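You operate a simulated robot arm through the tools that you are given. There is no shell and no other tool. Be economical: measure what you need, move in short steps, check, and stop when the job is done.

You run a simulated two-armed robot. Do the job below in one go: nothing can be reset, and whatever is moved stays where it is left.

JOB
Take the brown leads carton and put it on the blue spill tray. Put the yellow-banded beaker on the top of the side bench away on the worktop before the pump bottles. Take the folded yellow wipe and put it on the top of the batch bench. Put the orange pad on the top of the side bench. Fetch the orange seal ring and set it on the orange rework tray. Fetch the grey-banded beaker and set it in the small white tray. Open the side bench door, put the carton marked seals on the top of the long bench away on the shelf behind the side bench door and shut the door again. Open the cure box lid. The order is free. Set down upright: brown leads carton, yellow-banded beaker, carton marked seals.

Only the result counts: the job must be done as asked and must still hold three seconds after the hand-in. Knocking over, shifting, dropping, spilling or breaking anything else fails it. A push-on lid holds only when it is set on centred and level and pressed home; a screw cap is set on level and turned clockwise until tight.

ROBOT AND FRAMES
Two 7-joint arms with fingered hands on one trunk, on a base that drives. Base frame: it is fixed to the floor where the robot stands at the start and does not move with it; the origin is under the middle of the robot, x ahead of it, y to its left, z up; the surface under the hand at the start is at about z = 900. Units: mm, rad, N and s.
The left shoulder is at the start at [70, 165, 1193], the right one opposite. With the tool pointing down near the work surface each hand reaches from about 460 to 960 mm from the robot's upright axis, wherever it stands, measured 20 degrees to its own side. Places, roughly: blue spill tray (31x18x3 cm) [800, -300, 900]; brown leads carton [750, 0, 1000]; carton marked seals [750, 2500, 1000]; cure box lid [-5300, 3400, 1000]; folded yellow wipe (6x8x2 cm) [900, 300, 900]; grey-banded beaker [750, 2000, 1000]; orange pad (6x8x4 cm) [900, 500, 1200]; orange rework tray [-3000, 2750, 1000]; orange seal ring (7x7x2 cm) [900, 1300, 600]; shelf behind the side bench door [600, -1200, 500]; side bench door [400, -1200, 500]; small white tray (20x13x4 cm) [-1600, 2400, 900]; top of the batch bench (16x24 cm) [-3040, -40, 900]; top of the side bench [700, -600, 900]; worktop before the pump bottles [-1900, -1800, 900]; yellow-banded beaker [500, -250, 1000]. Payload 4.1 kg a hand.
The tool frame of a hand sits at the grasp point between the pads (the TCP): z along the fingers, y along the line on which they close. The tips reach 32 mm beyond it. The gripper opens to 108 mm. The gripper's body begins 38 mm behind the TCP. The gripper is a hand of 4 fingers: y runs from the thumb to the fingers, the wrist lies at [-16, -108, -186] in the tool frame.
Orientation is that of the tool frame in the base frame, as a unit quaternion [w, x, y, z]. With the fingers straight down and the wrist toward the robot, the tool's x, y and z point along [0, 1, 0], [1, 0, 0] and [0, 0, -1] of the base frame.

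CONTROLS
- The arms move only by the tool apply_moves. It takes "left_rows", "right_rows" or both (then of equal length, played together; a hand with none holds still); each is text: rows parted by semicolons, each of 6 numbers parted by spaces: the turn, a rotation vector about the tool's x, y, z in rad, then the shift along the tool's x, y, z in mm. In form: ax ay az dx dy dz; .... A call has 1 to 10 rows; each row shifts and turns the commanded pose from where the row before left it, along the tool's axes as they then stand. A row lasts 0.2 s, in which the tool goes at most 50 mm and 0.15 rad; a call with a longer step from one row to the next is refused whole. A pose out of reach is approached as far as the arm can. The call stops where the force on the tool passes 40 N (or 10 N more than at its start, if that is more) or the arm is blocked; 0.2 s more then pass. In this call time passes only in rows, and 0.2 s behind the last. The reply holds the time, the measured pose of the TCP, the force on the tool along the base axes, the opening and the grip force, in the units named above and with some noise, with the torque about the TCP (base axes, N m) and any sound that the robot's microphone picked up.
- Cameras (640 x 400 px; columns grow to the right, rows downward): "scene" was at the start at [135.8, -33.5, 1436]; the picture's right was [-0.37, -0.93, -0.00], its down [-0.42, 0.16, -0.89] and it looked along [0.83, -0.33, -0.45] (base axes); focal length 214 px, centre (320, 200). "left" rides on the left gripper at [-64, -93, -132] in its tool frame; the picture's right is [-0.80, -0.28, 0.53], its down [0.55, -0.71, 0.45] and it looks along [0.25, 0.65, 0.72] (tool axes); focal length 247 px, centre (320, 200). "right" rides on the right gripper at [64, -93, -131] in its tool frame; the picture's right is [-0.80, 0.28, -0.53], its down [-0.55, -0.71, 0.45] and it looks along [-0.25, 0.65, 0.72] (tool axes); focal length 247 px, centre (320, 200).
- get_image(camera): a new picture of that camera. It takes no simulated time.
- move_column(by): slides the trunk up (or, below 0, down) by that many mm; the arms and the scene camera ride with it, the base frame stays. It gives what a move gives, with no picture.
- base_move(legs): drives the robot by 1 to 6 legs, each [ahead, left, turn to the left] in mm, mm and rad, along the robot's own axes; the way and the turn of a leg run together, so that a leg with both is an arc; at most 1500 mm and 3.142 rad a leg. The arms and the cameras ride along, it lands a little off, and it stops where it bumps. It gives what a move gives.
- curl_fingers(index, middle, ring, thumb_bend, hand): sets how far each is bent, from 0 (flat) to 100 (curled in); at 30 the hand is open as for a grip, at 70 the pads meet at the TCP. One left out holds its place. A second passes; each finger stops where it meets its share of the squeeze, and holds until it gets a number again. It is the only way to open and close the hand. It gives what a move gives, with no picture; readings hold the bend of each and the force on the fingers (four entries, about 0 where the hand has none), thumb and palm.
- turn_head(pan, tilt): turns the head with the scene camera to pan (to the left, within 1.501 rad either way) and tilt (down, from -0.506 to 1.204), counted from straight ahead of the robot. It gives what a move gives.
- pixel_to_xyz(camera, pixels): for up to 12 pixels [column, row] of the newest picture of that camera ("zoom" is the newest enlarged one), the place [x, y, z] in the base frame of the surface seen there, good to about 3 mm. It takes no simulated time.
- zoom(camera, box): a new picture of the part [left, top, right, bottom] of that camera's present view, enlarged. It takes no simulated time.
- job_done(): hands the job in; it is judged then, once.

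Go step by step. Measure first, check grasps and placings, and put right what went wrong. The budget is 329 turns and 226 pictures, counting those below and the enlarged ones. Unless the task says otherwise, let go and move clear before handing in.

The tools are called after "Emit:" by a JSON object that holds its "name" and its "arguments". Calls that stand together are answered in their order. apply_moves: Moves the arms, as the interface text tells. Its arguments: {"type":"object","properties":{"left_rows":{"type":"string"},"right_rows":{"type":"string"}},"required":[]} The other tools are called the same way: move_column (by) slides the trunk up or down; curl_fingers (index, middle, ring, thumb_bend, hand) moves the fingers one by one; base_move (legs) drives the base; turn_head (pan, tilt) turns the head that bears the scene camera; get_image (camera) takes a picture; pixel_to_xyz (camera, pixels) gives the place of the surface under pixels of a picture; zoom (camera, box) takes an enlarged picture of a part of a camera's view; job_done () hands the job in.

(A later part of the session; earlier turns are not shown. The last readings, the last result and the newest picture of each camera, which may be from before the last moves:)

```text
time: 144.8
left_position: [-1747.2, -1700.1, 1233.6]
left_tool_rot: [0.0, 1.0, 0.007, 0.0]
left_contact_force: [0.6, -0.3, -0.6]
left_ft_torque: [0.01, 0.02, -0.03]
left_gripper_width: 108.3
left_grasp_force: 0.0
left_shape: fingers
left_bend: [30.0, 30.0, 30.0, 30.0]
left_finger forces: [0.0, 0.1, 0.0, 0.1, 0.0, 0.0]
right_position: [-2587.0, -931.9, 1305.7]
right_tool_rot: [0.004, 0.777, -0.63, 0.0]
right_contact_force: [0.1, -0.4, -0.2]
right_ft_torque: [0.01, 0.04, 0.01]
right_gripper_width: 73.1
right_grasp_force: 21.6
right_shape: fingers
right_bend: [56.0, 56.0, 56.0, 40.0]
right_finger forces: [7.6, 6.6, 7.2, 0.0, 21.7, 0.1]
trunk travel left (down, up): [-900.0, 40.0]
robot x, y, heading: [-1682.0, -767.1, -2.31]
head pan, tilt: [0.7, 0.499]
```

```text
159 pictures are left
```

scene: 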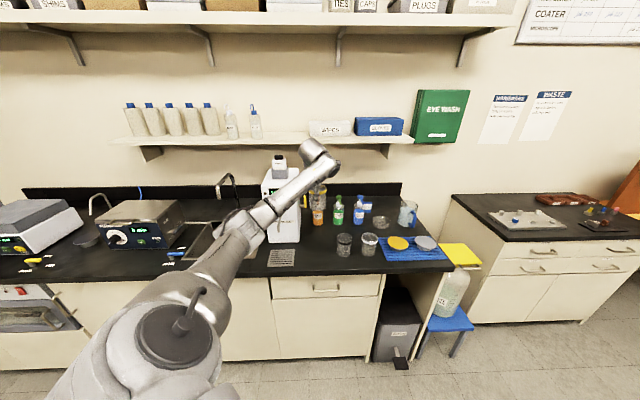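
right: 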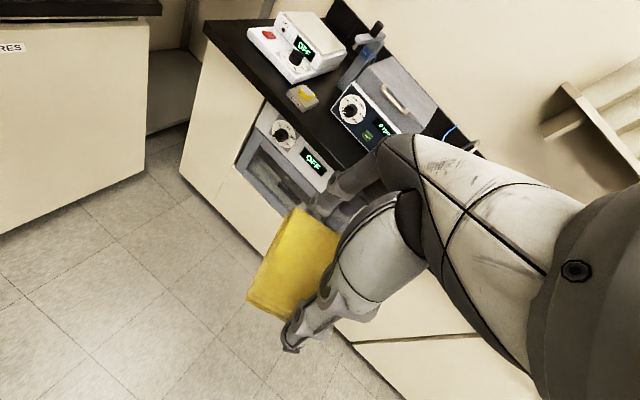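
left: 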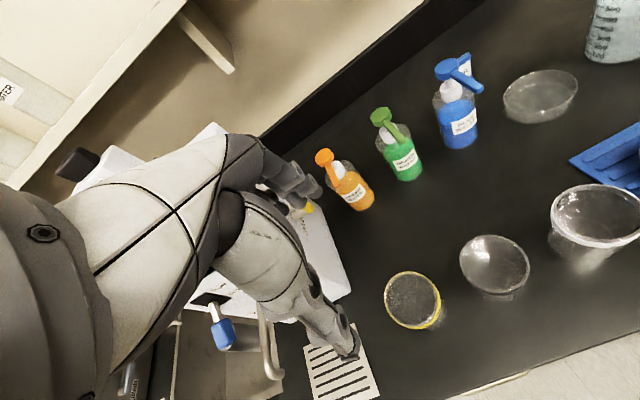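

The yellow-banded beaker stands upright in the row. Now I'll look at the island for the batch bench.

Emit:
{"name": "turn_head", "arguments": {"pan": -1.3, "tilt": 0.35}}

Emit:
{"name": "get_image", "arguments": {"camera": "scene"}}

Emit:
{"name": "pixel_to_xyz", "arguments": {"camera": "scene", "pixels": [[320, 200], [420, 180], [500, 170], [250, 170], [560, 200], [380, 250]]}}

```text
time: 146.7
left_position: [-1746.6, -1700.6, 1235.1]
left_tool_rot: [-0.001, 1.0, 0.007, 0.0]
left_contact_force: [0.6, -0.1, 0.7]
left_ft_torque: [0.02, -0.01, 0.01]
left_gripper_width: 108.1
left_grasp_force: 0.0
left_shape: fingers
left_bend: [30.0, 30.0, 30.0, 30.0]
left_finger forces: [0.1, 0.0, 0.0, 0.1, 0.0, 0.0]
right_position: [-2586.4, -931.7, 1304.7]
right_tool_rot: [0.003, 0.777, -0.63, -0.001]
right_contact_force: [-0.4, 0.1, -0.3]
right_ft_torque: [0.0, -0.04, 0.02]
right_gripper_width: 73.1
right_grasp_force: 21.6
right_shape: fingers
right_bend: [56.0, 56.0, 56.0, 40.0]
right_finger forces: [7.5, 6.6, 7.3, 0.1, 21.6, 0.0]
trunk travel left (down, up): [-900.0, 40.0]
robot x, y, heading: [-1683.3, -769.6, -2.306]
head pan, tilt: [-1.3, 0.351]
```

```text
158 pictures are left
```

scene: 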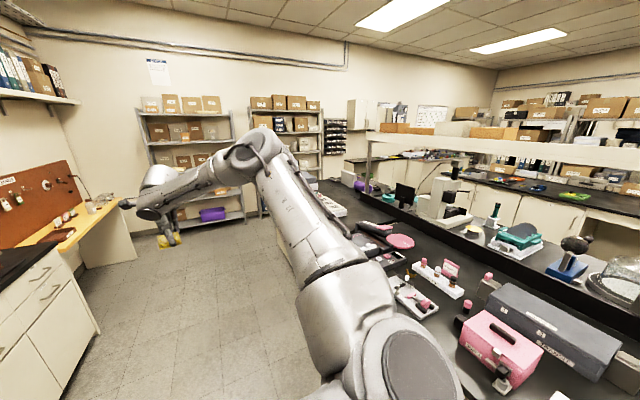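

```text
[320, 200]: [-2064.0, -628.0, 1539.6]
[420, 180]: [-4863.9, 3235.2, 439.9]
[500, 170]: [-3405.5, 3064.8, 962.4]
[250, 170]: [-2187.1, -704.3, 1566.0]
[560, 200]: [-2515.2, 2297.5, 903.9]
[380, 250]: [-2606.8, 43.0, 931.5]
```

Emit:
{"name": "zoom", "arguments": {"camera": "scene", "box": [300, 110, 500, 270]}}

Emit:
{"name": "pixel_to_xyz", "arguments": {"camera": "zoom", "pixels": [[225, 85], [300, 90], [500, 110], [215, 180], [120, 300], [80, 235], [250, 380], [330, 430], [150, 330], [200, 320], [100, 270], [330, 260]]}}

```text
2.50 times, centred on (400, 190) of scene
```

zoom: 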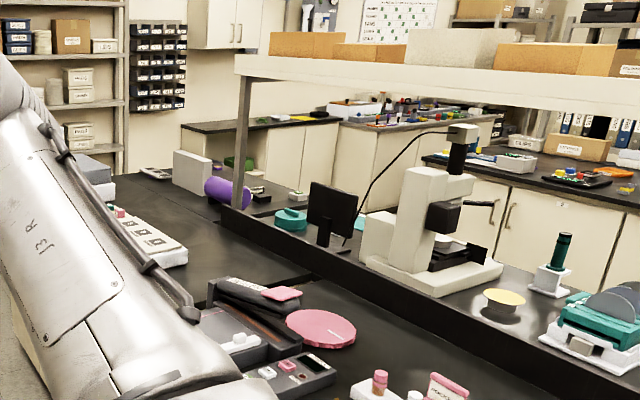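

```text
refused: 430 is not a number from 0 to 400
```

Emit:
{"name": "pixel_to_xyz", "arguments": {"camera": "zoom", "pixels": [[240, 75], [300, 80], [500, 95], [243, 180], [320, 330], [160, 240], [200, 255], [240, 290], [210, 320], [240, 210], [210, 195], [180, 160]]}}

```text
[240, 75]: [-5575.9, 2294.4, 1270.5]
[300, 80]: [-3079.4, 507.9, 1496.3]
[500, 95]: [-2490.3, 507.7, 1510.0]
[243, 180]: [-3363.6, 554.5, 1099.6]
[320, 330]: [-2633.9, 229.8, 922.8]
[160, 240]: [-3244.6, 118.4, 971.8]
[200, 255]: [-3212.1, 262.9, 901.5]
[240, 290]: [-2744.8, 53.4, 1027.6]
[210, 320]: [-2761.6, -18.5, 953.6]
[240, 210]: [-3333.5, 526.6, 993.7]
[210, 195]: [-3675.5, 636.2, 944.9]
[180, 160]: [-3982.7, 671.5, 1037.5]
```

The overhead gantry is at y≥508, z≈1500, so the hand at y<300 stays clear. I'll drive down the aisle and turn to face the island.

Emit:
{"name": "base_move", "arguments": {"legs": [[608, -551, 0], [0, 0, -1.74]]}}

Emit:
{"name": "turn_head", "arguments": {"pan": -0.3, "tilt": 0.5}}

Emit:
{"name": "get_image", "arguments": {"camera": "scene"}}

```text
time: 155.4
left_position: [-3410.7, -611.4, 1235.0]
left_tool_rot: [0.0, -0.646, 0.763, -0.001]
left_contact_force: [1.4, -1.0, -0.2]
left_ft_torque: [-0.05, -0.03, -0.03]
left_gripper_width: 108.1
left_grasp_force: 0.0
left_shape: fingers
left_bend: [30.0, 30.0, 30.0, 30.0]
left_finger forces: [0.0, 0.0, 0.0, 0.1, 0.0, 0.0]
right_position: [-2504.4, 77.8, 1305.0]
right_tool_rot: [-0.002, -0.012, 1.0, 0.003]
right_contact_force: [0.4, -0.3, 0.2]
right_ft_torque: [-0.04, 0.0, -0.03]
right_gripper_width: 72.4
right_grasp_force: 20.1
right_shape: fingers
right_bend: [57.0, 56.0, 56.0, 40.0]
right_finger forces: [7.2, 6.2, 6.9, 0.0, 20.5, 0.0]
trunk travel left (down, up): [-900.0, 40.0]
robot x, y, heading: [-2507.3, -843.2, 2.224]
head pan, tilt: [-1.3, 0.351]
```

```text
time: 156.6
left_position: [-3410.0, -611.0, 1234.0]
left_tool_rot: [0.001, -0.646, 0.763, -0.001]
left_contact_force: [-0.3, 0.7, -0.3]
left_ft_torque: [0.01, -0.01, -0.01]
left_gripper_width: 108.1
left_grasp_force: 0.0
left_shape: fingers
left_bend: [30.0, 30.0, 30.0, 30.0]
left_finger forces: [0.0, 0.1, 0.0, 0.0, 0.0, 0.0]
right_position: [-2506.1, 76.6, 1305.3]
right_tool_rot: [-0.002, -0.012, 1.0, 0.003]
right_contact_force: [-0.2, 0.8, -0.1]
right_ft_torque: [-0.02, -0.03, -0.01]
right_gripper_width: 72.0
right_grasp_force: 20.4
right_shape: fingers
right_bend: [57.0, 56.0, 56.0, 40.0]
right_finger forces: [7.3, 6.2, 7.1, 0.0, 20.5, 0.1]
trunk travel left (down, up): [-900.0, 40.0]
robot x, y, heading: [-2506.4, -845.2, 2.221]
head pan, tilt: [-0.3, 0.499]
```

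```text
156 pictures are left
```

scene: 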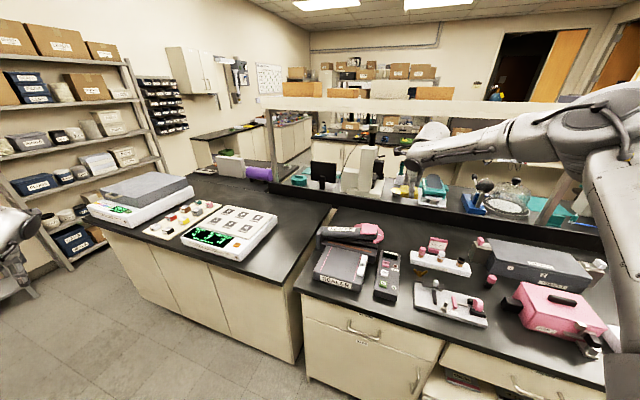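

Emit:
{"name": "pixel_to_xyz", "arguments": {"camera": "scene", "pixels": [[275, 240], [295, 245], [300, 210], [280, 265], [328, 205], [270, 262], [265, 215], [230, 190], [245, 265], [335, 220], [290, 225], [310, 250]]}}

Emit:
{"name": "zoom", "arguments": {"camera": "scene", "box": [180, 160, 360, 290]}}

```text
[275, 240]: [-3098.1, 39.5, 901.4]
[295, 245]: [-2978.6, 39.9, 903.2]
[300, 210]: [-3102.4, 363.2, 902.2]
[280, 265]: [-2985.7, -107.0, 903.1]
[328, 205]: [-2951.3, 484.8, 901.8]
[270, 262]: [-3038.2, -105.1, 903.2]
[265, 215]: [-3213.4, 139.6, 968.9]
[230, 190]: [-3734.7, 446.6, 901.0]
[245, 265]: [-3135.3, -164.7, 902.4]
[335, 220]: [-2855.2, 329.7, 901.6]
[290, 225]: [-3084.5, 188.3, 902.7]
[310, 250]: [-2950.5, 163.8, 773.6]
```

```text
3.08 times, centred on (270, 225) of scene
```

zoom: 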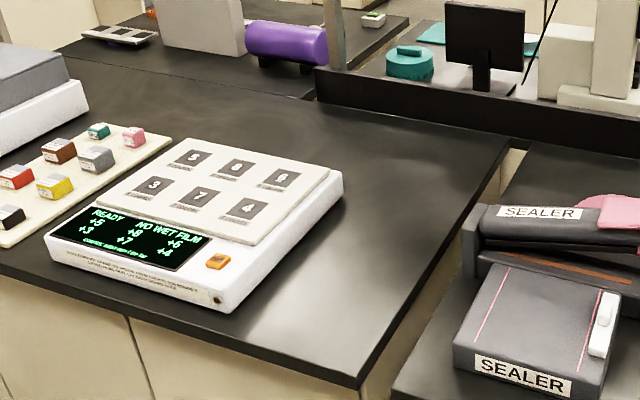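

The free strip on the batch bench runs x -3115 to -2960. I'll move the wipe over (-3042,-40).

Emit:
{"name": "base_move", "arguments": {"legs": [[232, 497, 0]]}}

Emit:
{"name": "get_image", "arguments": {"camera": "right"}}

```text
time: 159.8
left_position: [-3933.8, -705.7, 1233.2]
left_tool_rot: [-0.001, -0.64, 0.768, 0.0]
left_contact_force: [0.0, -0.4, 0.7]
left_ft_torque: [0.03, -0.01, 0.0]
left_gripper_width: 108.6
left_grasp_force: 0.1
left_shape: fingers
left_bend: [30.0, 30.0, 30.0, 30.0]
left_finger forces: [0.1, 0.0, 0.0, 0.1, 0.0, 0.0]
right_position: [-3017.8, -31.0, 1305.7]
right_tool_rot: [-0.002, -0.006, 1.0, 0.003]
right_contact_force: [-0.6, -0.3, 0.2]
right_ft_torque: [0.0, -0.01, 0.0]
right_gripper_width: 72.4
right_grasp_force: 20.9
right_shape: fingers
right_bend: [57.0, 56.0, 56.0, 40.0]
right_finger forces: [7.4, 6.3, 7.0, 0.0, 20.5, 0.0]
trunk travel left (down, up): [-900.0, 40.0]
robot x, y, heading: [-3036.2, -951.7, 2.213]
head pan, tilt: [-0.3, 0.499]
```

```text
154 pictures are left
```

right: 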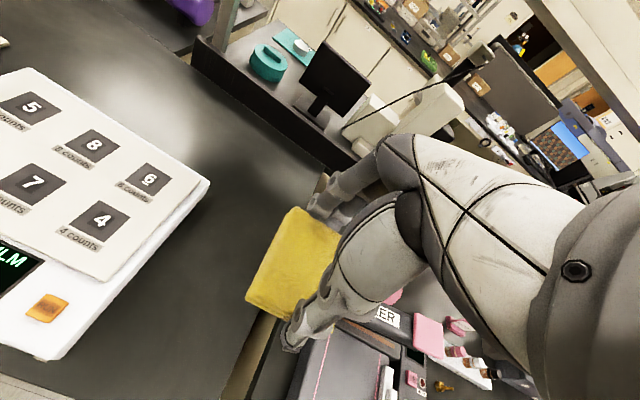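

Emit:
{"name": "apply_moves", "arguments": {"right_rows": "0 0 0 24 -9 0"}}

Emit:
{"name": "move_column", "arguments": {"by": -358}}

Emit:
{"name": "get_image", "arguments": {"camera": "right"}}

```text
time: 160.2
left_position: [-3936.3, -707.9, 1234.6]
left_tool_rot: [0.001, -0.641, 0.768, -0.001]
left_contact_force: [-0.1, -0.6, -0.4]
left_ft_torque: [-0.03, 0.03, 0.03]
left_gripper_width: 108.3
left_grasp_force: 0.1
left_shape: fingers
left_bend: [30.0, 30.0, 30.0, 30.0]
left_finger forces: [0.1, 0.0, 0.0, 0.0, 0.1, 0.1]
right_position: [-3040.7, -45.9, 1306.2]
right_tool_rot: [-0.004, -0.007, 1.0, 0.004]
right_contact_force: [0.0, 0.1, -0.4]
right_ft_torque: [-0.01, -0.01, -0.02]
right_gripper_width: 72.2
right_grasp_force: 20.4
right_shape: fingers
right_bend: [57.0, 56.0, 56.0, 40.0]
right_finger forces: [7.2, 6.2, 7.0, 0.0, 20.6, 0.0]
right hand out of reach, approached as far as the arm can: row 1
trunk travel left (down, up): [-900.0, 40.0]
robot x, y, heading: [-3033.3, -951.1, 2.214]
head pan, tilt: [-0.3, 0.499]
```

```text
time: 163.6
left_position: [-3936.1, -706.0, 875.6]
left_tool_rot: [0.001, -0.64, 0.769, 0.0]
left_contact_force: [0.3, -0.7, 0.4]
left_ft_torque: [0.01, 0.01, 0.0]
left_gripper_width: 108.0
left_grasp_force: 0.1
left_shape: fingers
left_bend: [30.0, 30.0, 30.0, 30.0]
left_finger forces: [0.1, 0.0, 0.1, 0.0, 0.0, 0.0]
right_position: [-3041.4, -45.8, 947.3]
right_tool_rot: [-0.004, -0.005, 1.0, 0.004]
right_contact_force: [0.1, 1.2, -0.2]
right_ft_torque: [0.01, 0.0, -0.01]
right_gripper_width: 72.0
right_grasp_force: 20.6
right_shape: fingers
right_bend: [57.0, 56.0, 56.0, 40.0]
right_finger forces: [7.3, 6.2, 7.0, 0.0, 20.6, 0.0]
trunk travel left (down, up): [-542.0, 398.0]
robot x, y, heading: [-3031.0, -949.8, 2.208]
head pan, tilt: [-0.3, 0.499]
```

```text
153 pictures are left
```

right: 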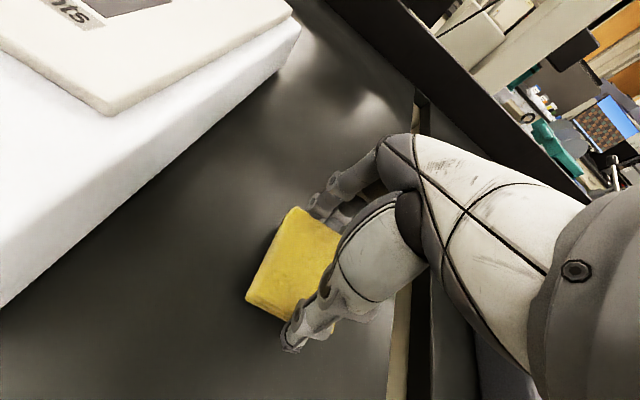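

Emit:
{"name": "apply_moves", "arguments": {"right_rows": "0 0 0 0 0 3;0 0 0 0 0 3;0 0 0 0 0 2;0 0 0 0 0 2"}}

Emit:
{"name": "curl_fingers", "arguments": {"hand": "right", "index": 33, "middle": 33, "ring": 33, "thumb_bend": 33}}

Emit:
{"name": "move_column", "arguments": {"by": 200}}

Emit:
{"name": "get_image", "arguments": {"camera": "right"}}

```text
time: 164.6
left_position: [-3935.8, -707.4, 876.8]
left_tool_rot: [0.001, -0.64, 0.768, -0.001]
left_contact_force: [0.2, 0.2, 0.7]
left_ft_torque: [0.02, 0.01, -0.01]
left_gripper_width: 108.4
left_grasp_force: 0.2
left_shape: fingers
left_bend: [30.0, 30.0, 30.0, 30.0]
left_finger forces: [0.0, 0.1, 0.1, 0.0, 0.0, 0.1]
right_position: [-3039.1, -47.8, 938.8]
right_tool_rot: [-0.003, -0.007, 1.0, 0.004]
right_contact_force: [0.7, -0.6, -0.6]
right_ft_torque: [-0.05, -0.02, -0.01]
right_gripper_width: 72.2
right_grasp_force: 20.4
right_shape: fingers
right_bend: [57.0, 56.0, 56.0, 40.0]
right_finger forces: [7.3, 6.2, 7.0, 0.0, 20.6, 0.1]
trunk travel left (down, up): [-542.0, 398.0]
robot x, y, heading: [-3034.6, -956.5, 2.208]
head pan, tilt: [-0.3, 0.499]
```

```text
time: 165.6
left_position: [-3935.7, -706.4, 876.7]
left_tool_rot: [0.001, -0.641, 0.768, 0.0]
left_contact_force: [-0.8, 0.2, -0.1]
left_ft_torque: [0.0, 0.01, 0.0]
left_gripper_width: 108.5
left_grasp_force: 0.1
left_shape: fingers
left_bend: [30.0, 30.0, 30.0, 30.0]
left_finger forces: [0.0, 0.0, 0.0, 0.1, 0.0, 0.0]
right_position: [-3039.1, -47.8, 939.0]
right_tool_rot: [-0.003, -0.007, 1.0, 0.005]
right_contact_force: [-0.2, -0.3, 0.4]
right_ft_torque: [0.01, 0.01, -0.03]
right_gripper_width: 100.8
right_grasp_force: 0.1
right_shape: fingers
right_bend: [33.0, 33.0, 33.0, 33.0]
right_finger forces: [0.0, 0.0, 0.0, 0.0, 0.0, 0.1]
trunk travel left (down, up): [-542.0, 398.0]
robot x, y, heading: [-3036.6, -954.5, 2.209]
head pan, tilt: [-0.3, 0.499]
```

```text
time: 167.8
left_position: [-3935.3, -706.7, 1076.4]
left_tool_rot: [0.001, -0.64, 0.768, 0.0]
left_contact_force: [0.1, 0.0, -0.7]
left_ft_torque: [0.02, -0.01, -0.04]
left_gripper_width: 108.2
left_grasp_force: 0.0
left_shape: fingers
left_bend: [30.0, 30.0, 30.0, 30.0]
left_finger forces: [0.0, 0.0, 0.0, 0.0, 0.0, 0.0]
right_position: [-3040.2, -47.3, 1138.1]
right_tool_rot: [-0.002, -0.006, 1.0, 0.005]
right_contact_force: [-0.4, 0.1, 0.8]
right_ft_torque: [0.0, -0.02, -0.01]
right_gripper_width: 100.5
right_grasp_force: 0.0
right_shape: fingers
right_bend: [33.0, 33.0, 33.0, 33.0]
right_finger forces: [0.1, 0.0, 0.1, 0.1, 0.0, 0.1]
trunk travel left (down, up): [-742.0, 198.0]
robot x, y, heading: [-3036.0, -954.3, 2.211]
head pan, tilt: [-0.3, 0.499]
```

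```text
152 pictures are left
```

right: 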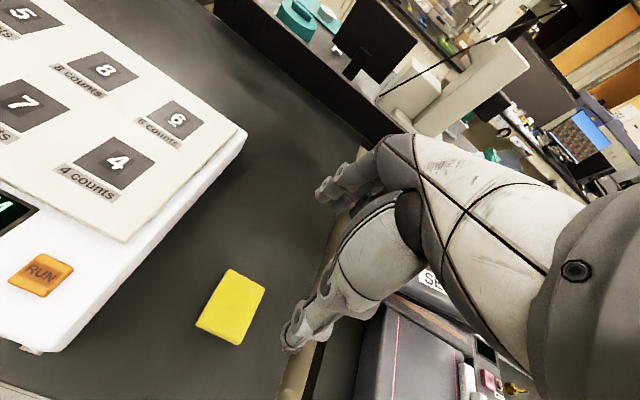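

The wipe is lying on the batch bench. Next, the west part (cure box lid): I'll look left to plan the route.

Emit:
{"name": "turn_head", "arguments": {"pan": 0.3, "tilt": 0.4}}

Emit:
{"name": "get_image", "arguments": {"camera": "scene"}}

Emit:
{"name": "pixel_to_xyz", "arguments": {"camera": "scene", "pixels": [[350, 250], [300, 300], [260, 260], [200, 250], [100, 240], [330, 180], [380, 150], [420, 140], [250, 330], [300, 220], [450, 150], [150, 330]]}}

```text
time: 168.8
left_position: [-3936.5, -707.8, 1076.5]
left_tool_rot: [0.001, -0.64, 0.768, -0.002]
left_contact_force: [0.4, -0.2, 0.4]
left_ft_torque: [-0.03, -0.01, 0.03]
left_gripper_width: 107.8
left_grasp_force: 0.1
left_shape: fingers
left_bend: [30.0, 30.0, 30.0, 30.0]
left_finger forces: [0.0, 0.0, 0.1, 0.0, 0.1, 0.0]
right_position: [-3039.4, -46.9, 1138.9]
right_tool_rot: [-0.003, -0.006, 1.0, 0.005]
right_contact_force: [-0.1, 0.4, 0.8]
right_ft_torque: [0.01, 0.01, -0.03]
right_gripper_width: 100.3
right_grasp_force: 0.1
right_shape: fingers
right_bend: [33.0, 33.0, 33.0, 33.0]
right_finger forces: [0.1, 0.0, 0.0, 0.0, 0.0, 0.0]
trunk travel left (down, up): [-742.0, 198.0]
robot x, y, heading: [-3036.1, -950.7, 2.211]
head pan, tilt: [0.3, 0.4]
```

```text
151 pictures are left
```

scene: 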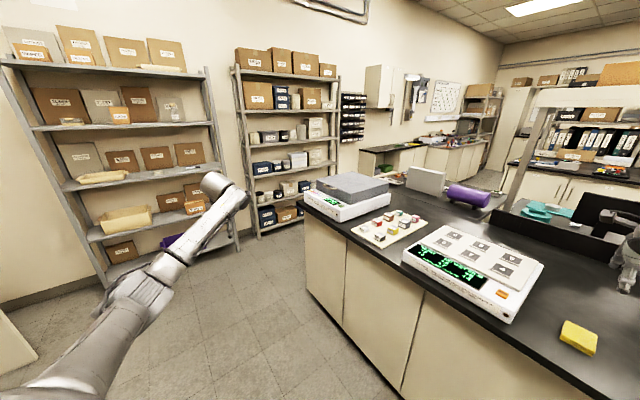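

```text
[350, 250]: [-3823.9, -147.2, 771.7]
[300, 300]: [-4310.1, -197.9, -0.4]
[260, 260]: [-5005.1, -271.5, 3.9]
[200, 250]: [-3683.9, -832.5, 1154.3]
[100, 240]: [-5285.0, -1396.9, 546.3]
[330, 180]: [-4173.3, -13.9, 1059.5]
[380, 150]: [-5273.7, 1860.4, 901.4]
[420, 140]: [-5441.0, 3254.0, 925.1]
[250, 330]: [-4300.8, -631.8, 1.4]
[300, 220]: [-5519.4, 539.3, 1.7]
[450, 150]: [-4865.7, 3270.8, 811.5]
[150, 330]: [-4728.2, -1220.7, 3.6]
```

The island's west end is at x≈-4300 and the racks at x≈-5000 leave a 700 mm aisle. My spread arms are too wide, so I'll tuck both hands inward, high.

Emit:
{"name": "apply_moves", "arguments": {"left_rows": "0 0 0 -6 -35 -30;0 0 0 -6 -35 -30;0 0 0 -6 -35 -30;0 0 0 -6 -35 -30;0 0 0 -6 -35 -30;0 0 0 -6 -35 -30;0 0 0 -6 -35 -30;0 0 0 -6 -35 -30;0 0 0 -6 -35 -30", "right_rows": "0 0 0 6 -35 -30;0 0 0 6 -35 -30;0 0 0 6 -35 -30;0 0 0 6 -35 -30;0 0 0 6 -35 -30;0 0 0 6 -35 -30;0 0 0 6 -35 -30;0 0 0 6 -35 -30;0 0 0 6 -35 -30"}}

Emit:
{"name": "apply_moves", "arguments": {"left_rows": "0 0 0.15 0 0 0;0 0 0.15 0 0 0;0 0 0.15 0 0 0;0 0 0.15 0 0 0;0 0 0.15 0 0 0", "right_rows": "0 0 -0.15 0 0 0;0 0 -0.15 0 0 0;0 0 -0.15 0 0 0;0 0 -0.15 0 0 0;0 0 -0.15 0 0 0"}}

```text
time: 170.8
left_position: [-3615.2, -713.1, 1349.2]
left_tool_rot: [0.0, -0.641, 0.768, -0.001]
left_contact_force: [-0.5, 0.3, 0.9]
left_ft_torque: [0.01, 0.04, 0.05]
left_gripper_width: 108.1
left_grasp_force: 0.0
left_shape: fingers
left_bend: [30.0, 30.0, 30.0, 30.0]
left_finger forces: [0.0, 0.0, 0.1, 0.0, 0.0, 0.0]
right_position: [-3084.7, -367.0, 1403.8]
right_tool_rot: [-0.004, -0.007, 1.0, 0.005]
right_contact_force: [0.2, 0.4, 0.4]
right_ft_torque: [0.04, -0.01, 0.03]
right_gripper_width: 100.7
right_grasp_force: 0.1
right_shape: fingers
right_bend: [33.0, 33.0, 33.0, 33.0]
right_finger forces: [0.0, 0.1, 0.0, 0.0, 0.0, 0.0]
trunk travel left (down, up): [-742.0, 198.0]
robot x, y, heading: [-3032.8, -953.2, 2.207]
head pan, tilt: [0.3, 0.4]
```

```text
time: 172.0
left_position: [-3617.1, -710.1, 1345.7]
left_tool_rot: [0.001, -0.313, 0.95, 0.0]
left_contact_force: [0.1, 0.0, 0.5]
left_ft_torque: [-0.01, -0.01, -0.01]
left_gripper_width: 108.4
left_grasp_force: 0.1
left_shape: fingers
left_bend: [30.0, 30.0, 30.0, 30.0]
left_finger forces: [0.0, 0.0, 0.1, 0.1, 0.1, 0.1]
right_position: [-3087.7, -365.4, 1404.4]
right_tool_rot: [-0.001, -0.372, 0.928, 0.006]
right_contact_force: [-1.5, 0.3, -0.7]
right_ft_torque: [0.0, -0.01, 0.02]
right_gripper_width: 100.7
right_grasp_force: 0.1
right_shape: fingers
right_bend: [33.0, 33.0, 33.0, 33.0]
right_finger forces: [0.1, 0.1, 0.0, 0.0, 0.1, 0.1]
trunk travel left (down, up): [-742.0, 198.0]
robot x, y, heading: [-3030.7, -953.9, 2.216]
head pan, tilt: [0.3, 0.4]
```

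Arms are tucked. I'll measure the rack fronts and the benches beyond before driving.

Emit:
{"name": "zoom", "arguments": {"camera": "scene", "box": [200, 60, 520, 260]}}

Emit:
{"name": "pixel_to_xyz", "arguments": {"camera": "zoom", "pixels": [[90, 250], [270, 220], [85, 100], [265, 90], [320, 195], [370, 190], [450, 170], [520, 180], [585, 90], [380, 250], [355, 285], [300, 150]]}}

```text
2.00 times, centred on (360, 160) of scene
```

zoom: 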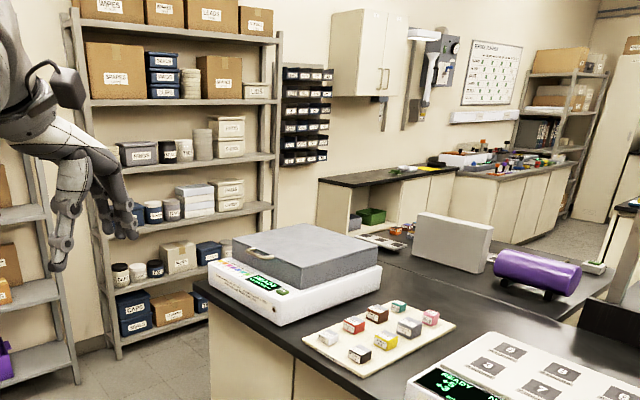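

```text
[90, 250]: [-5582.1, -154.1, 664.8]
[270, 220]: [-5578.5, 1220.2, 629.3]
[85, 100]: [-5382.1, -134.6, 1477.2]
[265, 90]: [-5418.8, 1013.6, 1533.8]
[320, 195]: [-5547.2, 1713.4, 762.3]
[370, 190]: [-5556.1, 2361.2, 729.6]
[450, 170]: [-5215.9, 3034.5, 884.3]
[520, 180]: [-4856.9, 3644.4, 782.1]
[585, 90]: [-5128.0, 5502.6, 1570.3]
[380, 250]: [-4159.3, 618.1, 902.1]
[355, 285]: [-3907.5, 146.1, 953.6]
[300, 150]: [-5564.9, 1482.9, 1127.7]
```

Rack fronts are at x≈-5280, so the aisle is about 980 wide. I'll drive west to x≈-4720, turn to face +y and go up the aisle.

Emit:
{"name": "base_move", "arguments": {"legs": [[505, 673, 0], [505, 673, 0], [0, 0, -0.643], [1450, 0, 0], [1000, 0, 0]]}}

Emit:
{"name": "turn_head", "arguments": {"pan": 0.2, "tilt": 0.4}}

Emit:
{"name": "get_image", "arguments": {"camera": "scene"}}

```text
time: 179.9
left_position: [-5207.0, -686.8, 1339.8]
left_tool_rot: [0.002, -0.312, 0.95, -0.014]
left_contact_force: [-0.2, -0.2, -0.7]
left_ft_torque: [0.0, 0.03, 0.0]
left_gripper_width: 108.7
left_grasp_force: 0.1
left_shape: fingers
left_bend: [30.0, 30.0, 30.0, 30.0]
left_finger forces: [0.0, 0.0, 0.0, 0.1, 0.0, 0.1]
right_position: [-4673.0, -346.8, 1405.5]
right_tool_rot: [-0.005, -0.369, 0.929, 0.008]
right_contact_force: [0.3, 0.5, -0.3]
right_ft_torque: [-0.02, -0.03, -0.01]
right_gripper_width: 100.8
right_grasp_force: 0.0
right_shape: fingers
right_bend: [33.0, 33.0, 33.0, 33.0]
right_finger forces: [0.0, 0.1, 0.0, 0.1, 0.1, 0.0]
trunk travel left (down, up): [-742.0, 198.0]
robot x, y, heading: [-4637.3, -933.1, 2.206]
head pan, tilt: [0.3, 0.4]
stopped in leg 2: the robot was blocked; the commanded pose is now the measured one
```

```text
time: 180.6
left_position: [-5206.6, -686.7, 1339.2]
left_tool_rot: [0.0, -0.311, 0.95, -0.012]
left_contact_force: [-0.4, -0.5, -0.4]
left_ft_torque: [0.0, 0.03, -0.01]
left_gripper_width: 108.7
left_grasp_force: 0.1
left_shape: fingers
left_bend: [30.0, 30.0, 30.0, 30.0]
left_finger forces: [0.0, 0.0, 0.1, 0.0, 0.0, 0.0]
right_position: [-4672.8, -346.6, 1404.8]
right_tool_rot: [-0.007, -0.368, 0.93, 0.007]
right_contact_force: [-0.2, -0.1, 0.0]
right_ft_torque: [-0.03, 0.01, 0.0]
right_gripper_width: 100.9
right_grasp_force: 0.0
right_shape: fingers
right_bend: [33.0, 33.0, 33.0, 33.0]
right_finger forces: [0.0, 0.0, 0.1, 0.0, 0.0, 0.1]
trunk travel left (down, up): [-742.0, 198.0]
robot x, y, heading: [-4638.2, -932.9, 2.201]
head pan, tilt: [0.201, 0.4]
```

```text
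149 pictures are left
```

scene: 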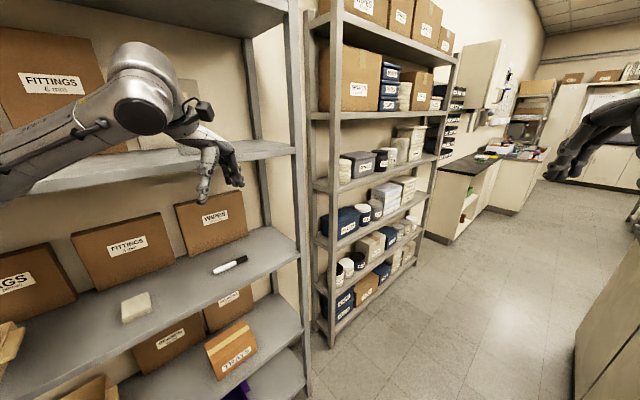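

The left forearm met the rack front. I'll back off to +x, turn to face +y, then proceed up the aisle at x≈-4620.

Emit:
{"name": "base_move", "arguments": {"legs": [[-88, -121, 0], [0, 0, -0.63]]}}

Emit:
{"name": "turn_head", "arguments": {"pan": 0.6, "tilt": 0.4}}

Emit:
{"name": "get_image", "arguments": {"camera": "scene"}}

Emit:
{"name": "turn_head", "arguments": {"pan": -0.3, "tilt": 0.4}}

Emit:
{"name": "get_image", "arguments": {"camera": "scene"}}

```text
time: 181.3
left_position: [-5207.0, -685.4, 1339.1]
left_tool_rot: [0.002, -0.313, 0.95, -0.014]
left_contact_force: [0.5, 0.7, -0.2]
left_ft_torque: [0.01, 0.01, -0.01]
left_gripper_width: 108.5
left_grasp_force: 0.1
left_shape: fingers
left_bend: [30.0, 30.0, 30.0, 30.0]
left_finger forces: [0.1, 0.1, 0.0, 0.0, 0.0, 0.1]
right_position: [-4674.6, -345.6, 1407.0]
right_tool_rot: [-0.006, -0.369, 0.93, 0.007]
right_contact_force: [0.3, 0.6, -0.8]
right_ft_torque: [0.02, 0.01, -0.02]
right_gripper_width: 100.9
right_grasp_force: 0.0
right_shape: fingers
right_bend: [33.0, 33.0, 33.0, 33.0]
right_finger forces: [0.1, 0.0, 0.0, 0.1, 0.1, 0.0]
trunk travel left (down, up): [-742.0, 198.0]
robot x, y, heading: [-4635.2, -934.1, 2.208]
head pan, tilt: [0.201, 0.4]
stopped in leg 1: the robot was blocked; the commanded pose is now the measured one
```

```text
time: 182.2
left_position: [-5206.6, -687.2, 1339.1]
left_tool_rot: [0.002, -0.312, 0.95, -0.013]
left_contact_force: [-0.7, -0.7, -0.5]
left_ft_torque: [0.01, 0.0, -0.01]
left_gripper_width: 108.4
left_grasp_force: 0.1
left_shape: fingers
left_bend: [30.0, 30.0, 30.0, 30.0]
left_finger forces: [0.0, 0.0, 0.1, 0.1, 0.0, 0.1]
right_position: [-4673.5, -345.9, 1405.9]
right_tool_rot: [-0.006, -0.369, 0.929, 0.007]
right_contact_force: [-0.2, 0.0, -0.4]
right_ft_torque: [0.0, 0.0, 0.02]
right_gripper_width: 100.5
right_grasp_force: 0.2
right_shape: fingers
right_bend: [33.0, 33.0, 33.0, 33.0]
right_finger forces: [0.1, 0.0, 0.0, 0.1, 0.1, 0.0]
trunk travel left (down, up): [-742.0, 198.0]
robot x, y, heading: [-4633.5, -929.4, 2.198]
head pan, tilt: [0.6, 0.4]
```

```text
148 pictures are left
```

scene: 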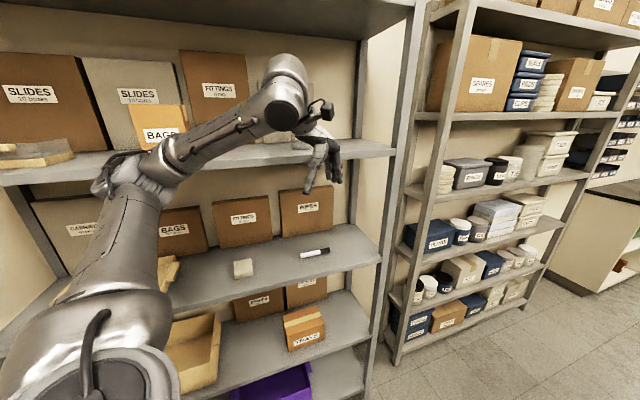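

```text
time: 183.3
left_position: [-5206.7, -685.3, 1340.0]
left_tool_rot: [0.001, -0.312, 0.95, -0.013]
left_contact_force: [-0.2, 0.7, 0.0]
left_ft_torque: [0.01, 0.0, -0.01]
left_gripper_width: 108.3
left_grasp_force: 0.0
left_shape: fingers
left_bend: [30.0, 30.0, 30.0, 30.0]
left_finger forces: [0.0, 0.0, 0.0, 0.0, 0.1, 0.1]
right_position: [-4672.1, -346.7, 1405.5]
right_tool_rot: [-0.006, -0.369, 0.93, 0.006]
right_contact_force: [0.0, -0.3, -0.5]
right_ft_torque: [0.02, 0.0, 0.0]
right_gripper_width: 100.7
right_grasp_force: 0.1
right_shape: fingers
right_bend: [33.0, 33.0, 33.0, 33.0]
right_finger forces: [0.0, 0.0, 0.1, 0.0, 0.1, 0.1]
trunk travel left (down, up): [-742.0, 198.0]
robot x, y, heading: [-4635.7, -930.4, 2.201]
head pan, tilt: [-0.3, 0.4]
```

```text
147 pictures are left
```

scene: 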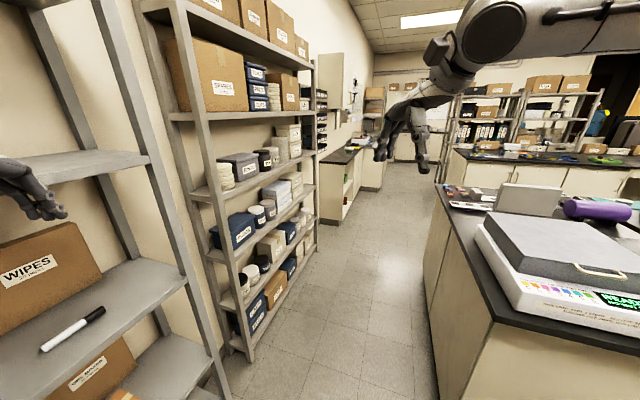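

The left elbow is wedged at the rack shelf edge. I'll try to draw the left hand back toward the robot.

Emit:
{"name": "apply_moves", "arguments": {"left_rows": "0 0 0 0 -20 0;0 0 0 0 -20 0"}}

Emit:
{"name": "base_move", "arguments": {"legs": [[0, -30, 0]]}}

```text
time: 183.9
left_position: [-5187.6, -715.6, 1338.1]
left_tool_rot: [0.002, -0.312, 0.95, -0.014]
left_contact_force: [1.2, 1.4, 0.4]
left_ft_torque: [-0.1, 0.13, 0.03]
left_gripper_width: 108.4
left_grasp_force: 0.1
left_shape: fingers
left_bend: [30.0, 30.0, 30.0, 30.0]
left_finger forces: [0.0, 0.0, 0.0, 0.0, 0.1, 0.1]
right_position: [-4677.9, -344.1, 1405.0]
right_tool_rot: [-0.004, -0.368, 0.93, 0.005]
right_contact_force: [0.9, -0.9, 0.5]
right_ft_torque: [0.04, 0.0, 0.0]
right_gripper_width: 100.8
right_grasp_force: 0.1
right_shape: fingers
right_bend: [33.0, 33.0, 33.0, 33.0]
right_finger forces: [0.0, 0.0, 0.0, 0.0, 0.1, 0.0]
trunk travel left (down, up): [-742.0, 198.0]
robot x, y, heading: [-4637.2, -932.5, 2.201]
head pan, tilt: [-0.3, 0.4]
```

```text
time: 184.8
left_position: [-5178.7, -706.6, 1332.4]
left_tool_rot: [0.009, -0.313, 0.95, -0.014]
left_contact_force: [-1.3, -0.5, -0.8]
left_ft_torque: [0.06, -0.04, -0.01]
left_gripper_width: 108.6
left_grasp_force: 0.0
left_shape: fingers
left_bend: [30.0, 30.0, 30.0, 30.0]
left_finger forces: [0.0, 0.0, 0.1, 0.0, 0.0, 0.1]
right_position: [-4670.1, -335.0, 1407.6]
right_tool_rot: [0.002, -0.369, 0.929, 0.006]
right_contact_force: [-0.3, -0.5, -0.3]
right_ft_torque: [0.02, -0.07, -0.03]
right_gripper_width: 100.7
right_grasp_force: 0.2
right_shape: fingers
right_bend: [33.0, 33.0, 33.0, 33.0]
right_finger forces: [0.0, 0.1, 0.0, 0.0, 0.0, 0.0]
trunk travel left (down, up): [-742.0, 198.0]
robot x, y, heading: [-4612.6, -915.3, 2.208]
head pan, tilt: [-0.3, 0.4]
```

It is free now. I'll continue away from the rack.

Emit:
{"name": "base_move", "arguments": {"legs": [[-47, -65, 0]]}}

Emit:
{"name": "turn_head", "arguments": {"pan": 0.7, "tilt": 0.4}}

Emit:
{"name": "get_image", "arguments": {"camera": "scene"}}

```text
time: 185.8
left_position: [-5097.1, -702.1, 1331.5]
left_tool_rot: [0.007, -0.313, 0.95, -0.016]
left_contact_force: [-0.1, 0.0, 0.4]
left_ft_torque: [0.03, -0.01, 0.0]
left_gripper_width: 108.4
left_grasp_force: 0.1
left_shape: fingers
left_bend: [30.0, 30.0, 30.0, 30.0]
left_finger forces: [0.0, 0.0, 0.0, 0.0, 0.0, 0.0]
right_position: [-4587.4, -329.0, 1405.4]
right_tool_rot: [0.0, -0.369, 0.929, 0.004]
right_contact_force: [0.3, 0.1, -0.6]
right_ft_torque: [0.04, -0.04, -0.03]
right_gripper_width: 100.9
right_grasp_force: 0.1
right_shape: fingers
right_bend: [33.0, 33.0, 33.0, 33.0]
right_finger forces: [0.0, 0.0, 0.0, 0.1, 0.0, 0.0]
trunk travel left (down, up): [-742.0, 198.0]
robot x, y, heading: [-4533.8, -913.6, 2.202]
head pan, tilt: [-0.3, 0.4]
```

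```text
time: 187.1
left_position: [-5093.5, -701.9, 1334.2]
left_tool_rot: [0.006, -0.312, 0.95, -0.015]
left_contact_force: [-1.1, 1.2, 0.0]
left_ft_torque: [0.01, 0.0, 0.03]
left_gripper_width: 108.7
left_grasp_force: 0.1
left_shape: fingers
left_bend: [30.0, 30.0, 30.0, 30.0]
left_finger forces: [0.0, 0.1, 0.1, 0.1, 0.0, 0.1]
right_position: [-4584.6, -328.6, 1405.4]
right_tool_rot: [-0.001, -0.37, 0.929, 0.004]
right_contact_force: [0.8, 0.0, 0.5]
right_ft_torque: [0.04, 0.0, -0.02]
right_gripper_width: 100.8
right_grasp_force: 0.0
right_shape: fingers
right_bend: [33.0, 33.0, 33.0, 33.0]
right_finger forces: [0.1, 0.1, 0.0, 0.0, 0.1, 0.1]
trunk travel left (down, up): [-742.0, 198.0]
robot x, y, heading: [-4533.4, -918.9, 2.204]
head pan, tilt: [0.7, 0.4]
```

```text
146 pictures are left
```

scene: 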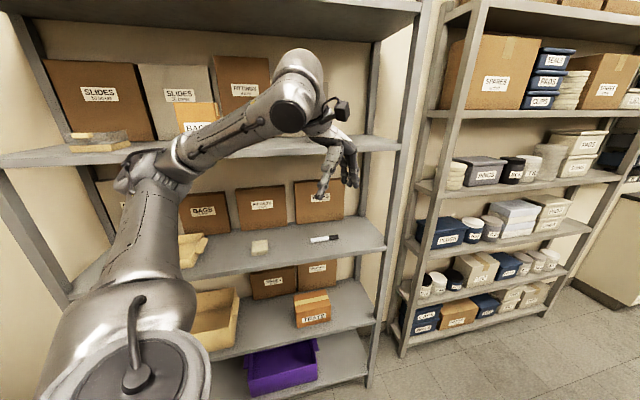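

Rack contents look undisturbed. Now turn to face +y, shift to x≈-4600 and go up the aisle.

Emit:
{"name": "base_move", "arguments": {"legs": [[0, 0, -0.633], [0, 60, 0], [1450, 0, 0], [1000, 0, 0]]}}

Emit:
{"name": "turn_head", "arguments": {"pan": 0.3, "tilt": 0.4}}

Emit:
{"name": "get_image", "arguments": {"camera": "scene"}}

```text
time: 196.6
left_position: [-4906.7, 1042.1, 1333.7]
left_tool_rot: [0.001, 0.016, 1.0, -0.017]
left_contact_force: [-0.3, 0.8, 0.0]
left_ft_torque: [-0.03, -0.02, 0.01]
left_gripper_width: 108.6
left_grasp_force: 0.1
left_shape: fingers
left_bend: [30.0, 30.0, 30.0, 30.0]
left_finger forces: [0.0, 0.0, 0.0, 0.0, 0.1, 0.1]
right_position: [-4275.4, 1019.5, 1404.7]
right_tool_rot: [0.002, -0.045, 0.999, 0.004]
right_contact_force: [0.0, 0.6, -0.4]
right_ft_torque: [0.0, -0.03, 0.02]
right_gripper_width: 101.0
right_grasp_force: 0.0
right_shape: fingers
right_bend: [33.0, 33.0, 33.0, 33.0]
right_finger forces: [0.0, 0.0, 0.0, 0.0, 0.1, 0.1]
trunk travel left (down, up): [-742.0, 198.0]
robot x, y, heading: [-4602.1, 523.9, 1.533]
head pan, tilt: [0.7, 0.4]
stopped in leg 3: the robot was blocked; the commanded pose is now the measured one
```

```text
time: 197.5
left_position: [-4906.9, 1042.6, 1334.0]
left_tool_rot: [0.0, 0.015, 1.0, -0.016]
left_contact_force: [0.7, 0.2, 0.2]
left_ft_torque: [0.02, 0.01, -0.06]
left_gripper_width: 108.6
left_grasp_force: 0.0
left_shape: fingers
left_bend: [30.0, 30.0, 30.0, 30.0]
left_finger forces: [0.0, 0.0, 0.0, 0.0, 0.1, 0.0]
right_position: [-4275.2, 1019.4, 1404.2]
right_tool_rot: [0.001, -0.045, 0.999, 0.005]
right_contact_force: [0.1, -0.6, 0.0]
right_ft_torque: [-0.03, -0.03, 0.0]
right_gripper_width: 101.0
right_grasp_force: 0.0
right_shape: fingers
right_bend: [33.0, 33.0, 33.0, 33.0]
right_finger forces: [0.0, 0.0, 0.0, 0.0, 0.0, 0.0]
trunk travel left (down, up): [-742.0, 198.0]
robot x, y, heading: [-4601.3, 523.1, 1.532]
head pan, tilt: [0.3, 0.4]
```

```text
145 pictures are left
```

scene: 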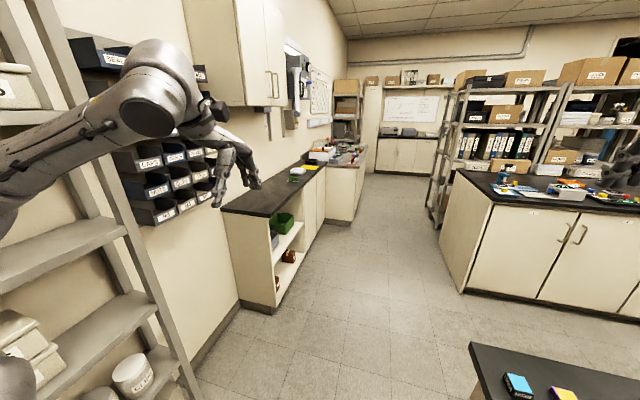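

Blocked again near y=524. I'll look right to see whether the island is what's touching.

Emit:
{"name": "turn_head", "arguments": {"pan": -0.9, "tilt": 0.6}}

Emit:
{"name": "get_image", "arguments": {"camera": "scene"}}

Emit:
{"name": "turn_head", "arguments": {"pan": 1.0, "tilt": 0.5}}

Emit:
{"name": "get_image", "arguments": {"camera": "scene"}}

```text
time: 198.9
left_position: [-4907.1, 1042.0, 1333.6]
left_tool_rot: [0.001, 0.016, 1.0, -0.016]
left_contact_force: [-1.0, -0.2, -0.4]
left_ft_torque: [0.0, 0.03, 0.01]
left_gripper_width: 108.5
left_grasp_force: 0.0
left_shape: fingers
left_bend: [30.0, 30.0, 30.0, 30.0]
left_finger forces: [0.0, 0.0, 0.0, 0.0, 0.0, 0.0]
right_position: [-4275.3, 1018.7, 1404.1]
right_tool_rot: [0.001, -0.044, 0.999, 0.006]
right_contact_force: [-0.2, 0.6, 0.3]
right_ft_torque: [0.02, 0.0, 0.02]
right_gripper_width: 100.7
right_grasp_force: 0.1
right_shape: fingers
right_bend: [33.0, 33.0, 33.0, 33.0]
right_finger forces: [0.0, 0.0, 0.0, 0.0, 0.0, 0.0]
trunk travel left (down, up): [-742.0, 198.0]
robot x, y, heading: [-4598.6, 526.7, 1.537]
head pan, tilt: [-0.901, 0.6]
```

```text
144 pictures are left
```

scene: 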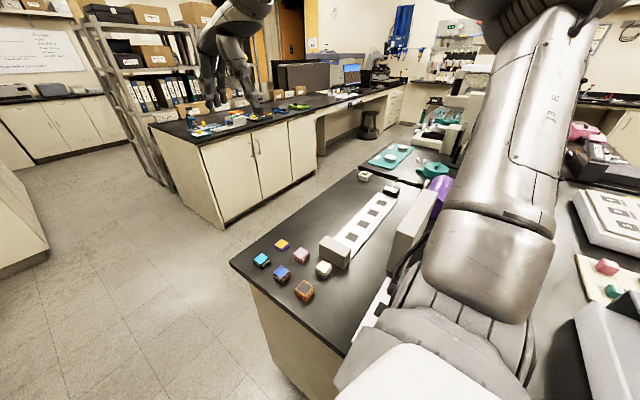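

```text
time: 200.8
left_position: [-4907.0, 1042.5, 1333.8]
left_tool_rot: [0.001, 0.016, 1.0, -0.017]
left_contact_force: [0.2, -0.2, 0.2]
left_ft_torque: [0.01, 0.0, -0.01]
left_gripper_width: 108.7
left_grasp_force: 0.0
left_shape: fingers
left_bend: [30.0, 30.0, 30.0, 30.0]
left_finger forces: [0.0, 0.0, 0.1, 0.0, 0.0, 0.0]
right_position: [-4276.4, 1019.9, 1405.2]
right_tool_rot: [0.001, -0.045, 0.999, 0.005]
right_contact_force: [0.2, 0.2, 0.7]
right_ft_torque: [0.02, 0.01, 0.0]
right_gripper_width: 100.9
right_grasp_force: 0.1
right_shape: fingers
right_bend: [33.0, 33.0, 33.0, 33.0]
right_finger forces: [0.1, 0.0, 0.0, 0.1, 0.0, 0.0]
trunk travel left (down, up): [-742.0, 198.0]
robot x, y, heading: [-4600.2, 527.5, 1.533]
head pan, tilt: [1.0, 0.499]
```

```text
143 pictures are left
```

scene: 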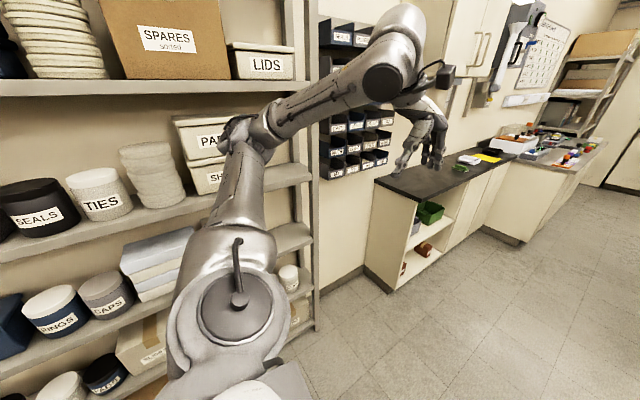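

Emit:
{"name": "pixel_to_xyz", "arguments": {"camera": "scene", "pixels": [[240, 140], [285, 115], [300, 180], [310, 90], [210, 195], [250, 85], [100, 150], [230, 200]]}}

```text
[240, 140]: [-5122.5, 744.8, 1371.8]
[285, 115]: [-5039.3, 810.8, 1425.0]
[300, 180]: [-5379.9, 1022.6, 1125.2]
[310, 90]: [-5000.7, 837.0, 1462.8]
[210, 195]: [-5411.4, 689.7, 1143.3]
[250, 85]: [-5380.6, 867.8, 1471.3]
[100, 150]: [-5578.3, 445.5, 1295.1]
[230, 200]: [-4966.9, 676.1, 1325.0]
```

The left side is clear by 250 mm and the heading slipped clockwise, so the base's right front touched the island. I'll back up slightly, shift left and continue.

Emit:
{"name": "base_move", "arguments": {"legs": [[-60, 0, 0], [0, 90, 0.037], [700, 0, 0], [800, 0, 0]]}}

Emit:
{"name": "turn_head", "arguments": {"pan": 0.4, "tilt": 0.45}}

Emit:
{"name": "get_image", "arguments": {"camera": "scene"}}

```text
time: 209.8
left_position: [-5007.1, 2493.1, 1334.1]
left_tool_rot: [0.0, 0.002, 1.0, -0.016]
left_contact_force: [0.6, -0.2, 0.9]
left_ft_torque: [0.04, 0.01, 0.01]
left_gripper_width: 108.8
left_grasp_force: 0.1
left_shape: fingers
left_bend: [30.0, 30.0, 30.0, 30.0]
left_finger forces: [0.0, 0.0, 0.0, 0.0, 0.0, 0.1]
right_position: [-4375.5, 2488.1, 1404.5]
right_tool_rot: [0.001, -0.058, 0.998, 0.005]
right_contact_force: [0.5, 0.0, 0.4]
right_ft_torque: [-0.03, 0.0, 0.04]
right_gripper_width: 100.7
right_grasp_force: 0.1
right_shape: fingers
right_bend: [33.0, 33.0, 33.0, 33.0]
right_finger forces: [0.1, 0.0, 0.0, 0.1, 0.0, 0.0]
trunk travel left (down, up): [-742.0, 198.0]
robot x, y, heading: [-4685.4, 1985.8, 1.567]
head pan, tilt: [1.0, 0.499]
```

```text
time: 210.8
left_position: [-5006.4, 2493.6, 1333.2]
left_tool_rot: [0.001, 0.002, 1.0, -0.016]
left_contact_force: [0.7, -0.1, -0.3]
left_ft_torque: [0.01, -0.03, 0.05]
left_gripper_width: 108.7
left_grasp_force: 0.1
left_shape: fingers
left_bend: [30.0, 30.0, 30.0, 30.0]
left_finger forces: [0.2, 0.1, 0.1, 0.0, 0.1, 0.1]
right_position: [-4375.8, 2487.7, 1404.0]
right_tool_rot: [0.001, -0.058, 0.998, 0.005]
right_contact_force: [-0.1, -0.1, -0.2]
right_ft_torque: [-0.03, 0.01, 0.01]
right_gripper_width: 101.0
right_grasp_force: 0.0
right_shape: fingers
right_bend: [33.0, 33.0, 33.0, 33.0]
right_finger forces: [0.1, 0.1, 0.0, 0.0, 0.0, 0.0]
trunk travel left (down, up): [-742.0, 198.0]
robot x, y, heading: [-4684.4, 1984.1, 1.566]
head pan, tilt: [0.4, 0.45]
```

```text
142 pictures are left
```

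scene: 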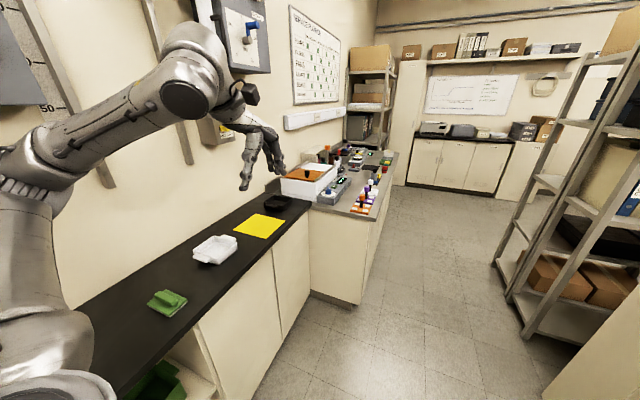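

Emit:
{"name": "zoom", "arguments": {"camera": "scene", "box": [260, 130, 410, 230]}}

Emit:
{"name": "pixel_to_xyz", "arguments": {"camera": "zoom", "pixels": [[90, 215], [290, 200], [200, 190], [250, 160], [320, 230], [420, 320], [260, 310], [160, 330]]}}

```text
4.00 times, centred on (335, 180) of scene
```

zoom: 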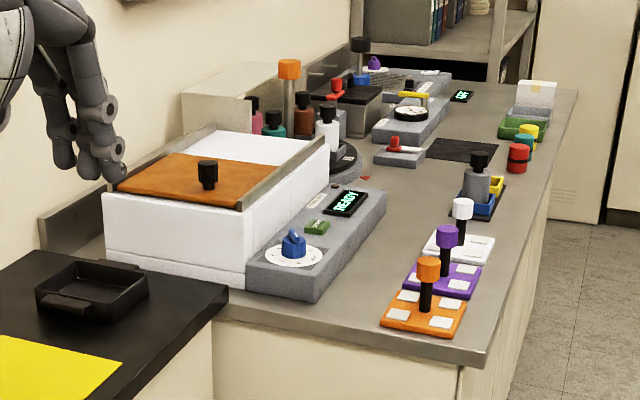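

```text
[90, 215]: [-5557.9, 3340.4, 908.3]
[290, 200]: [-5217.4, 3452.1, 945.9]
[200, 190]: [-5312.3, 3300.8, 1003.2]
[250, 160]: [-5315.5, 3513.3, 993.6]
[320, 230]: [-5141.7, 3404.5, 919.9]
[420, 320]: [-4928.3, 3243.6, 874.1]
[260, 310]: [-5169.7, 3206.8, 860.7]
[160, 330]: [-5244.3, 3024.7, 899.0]
```

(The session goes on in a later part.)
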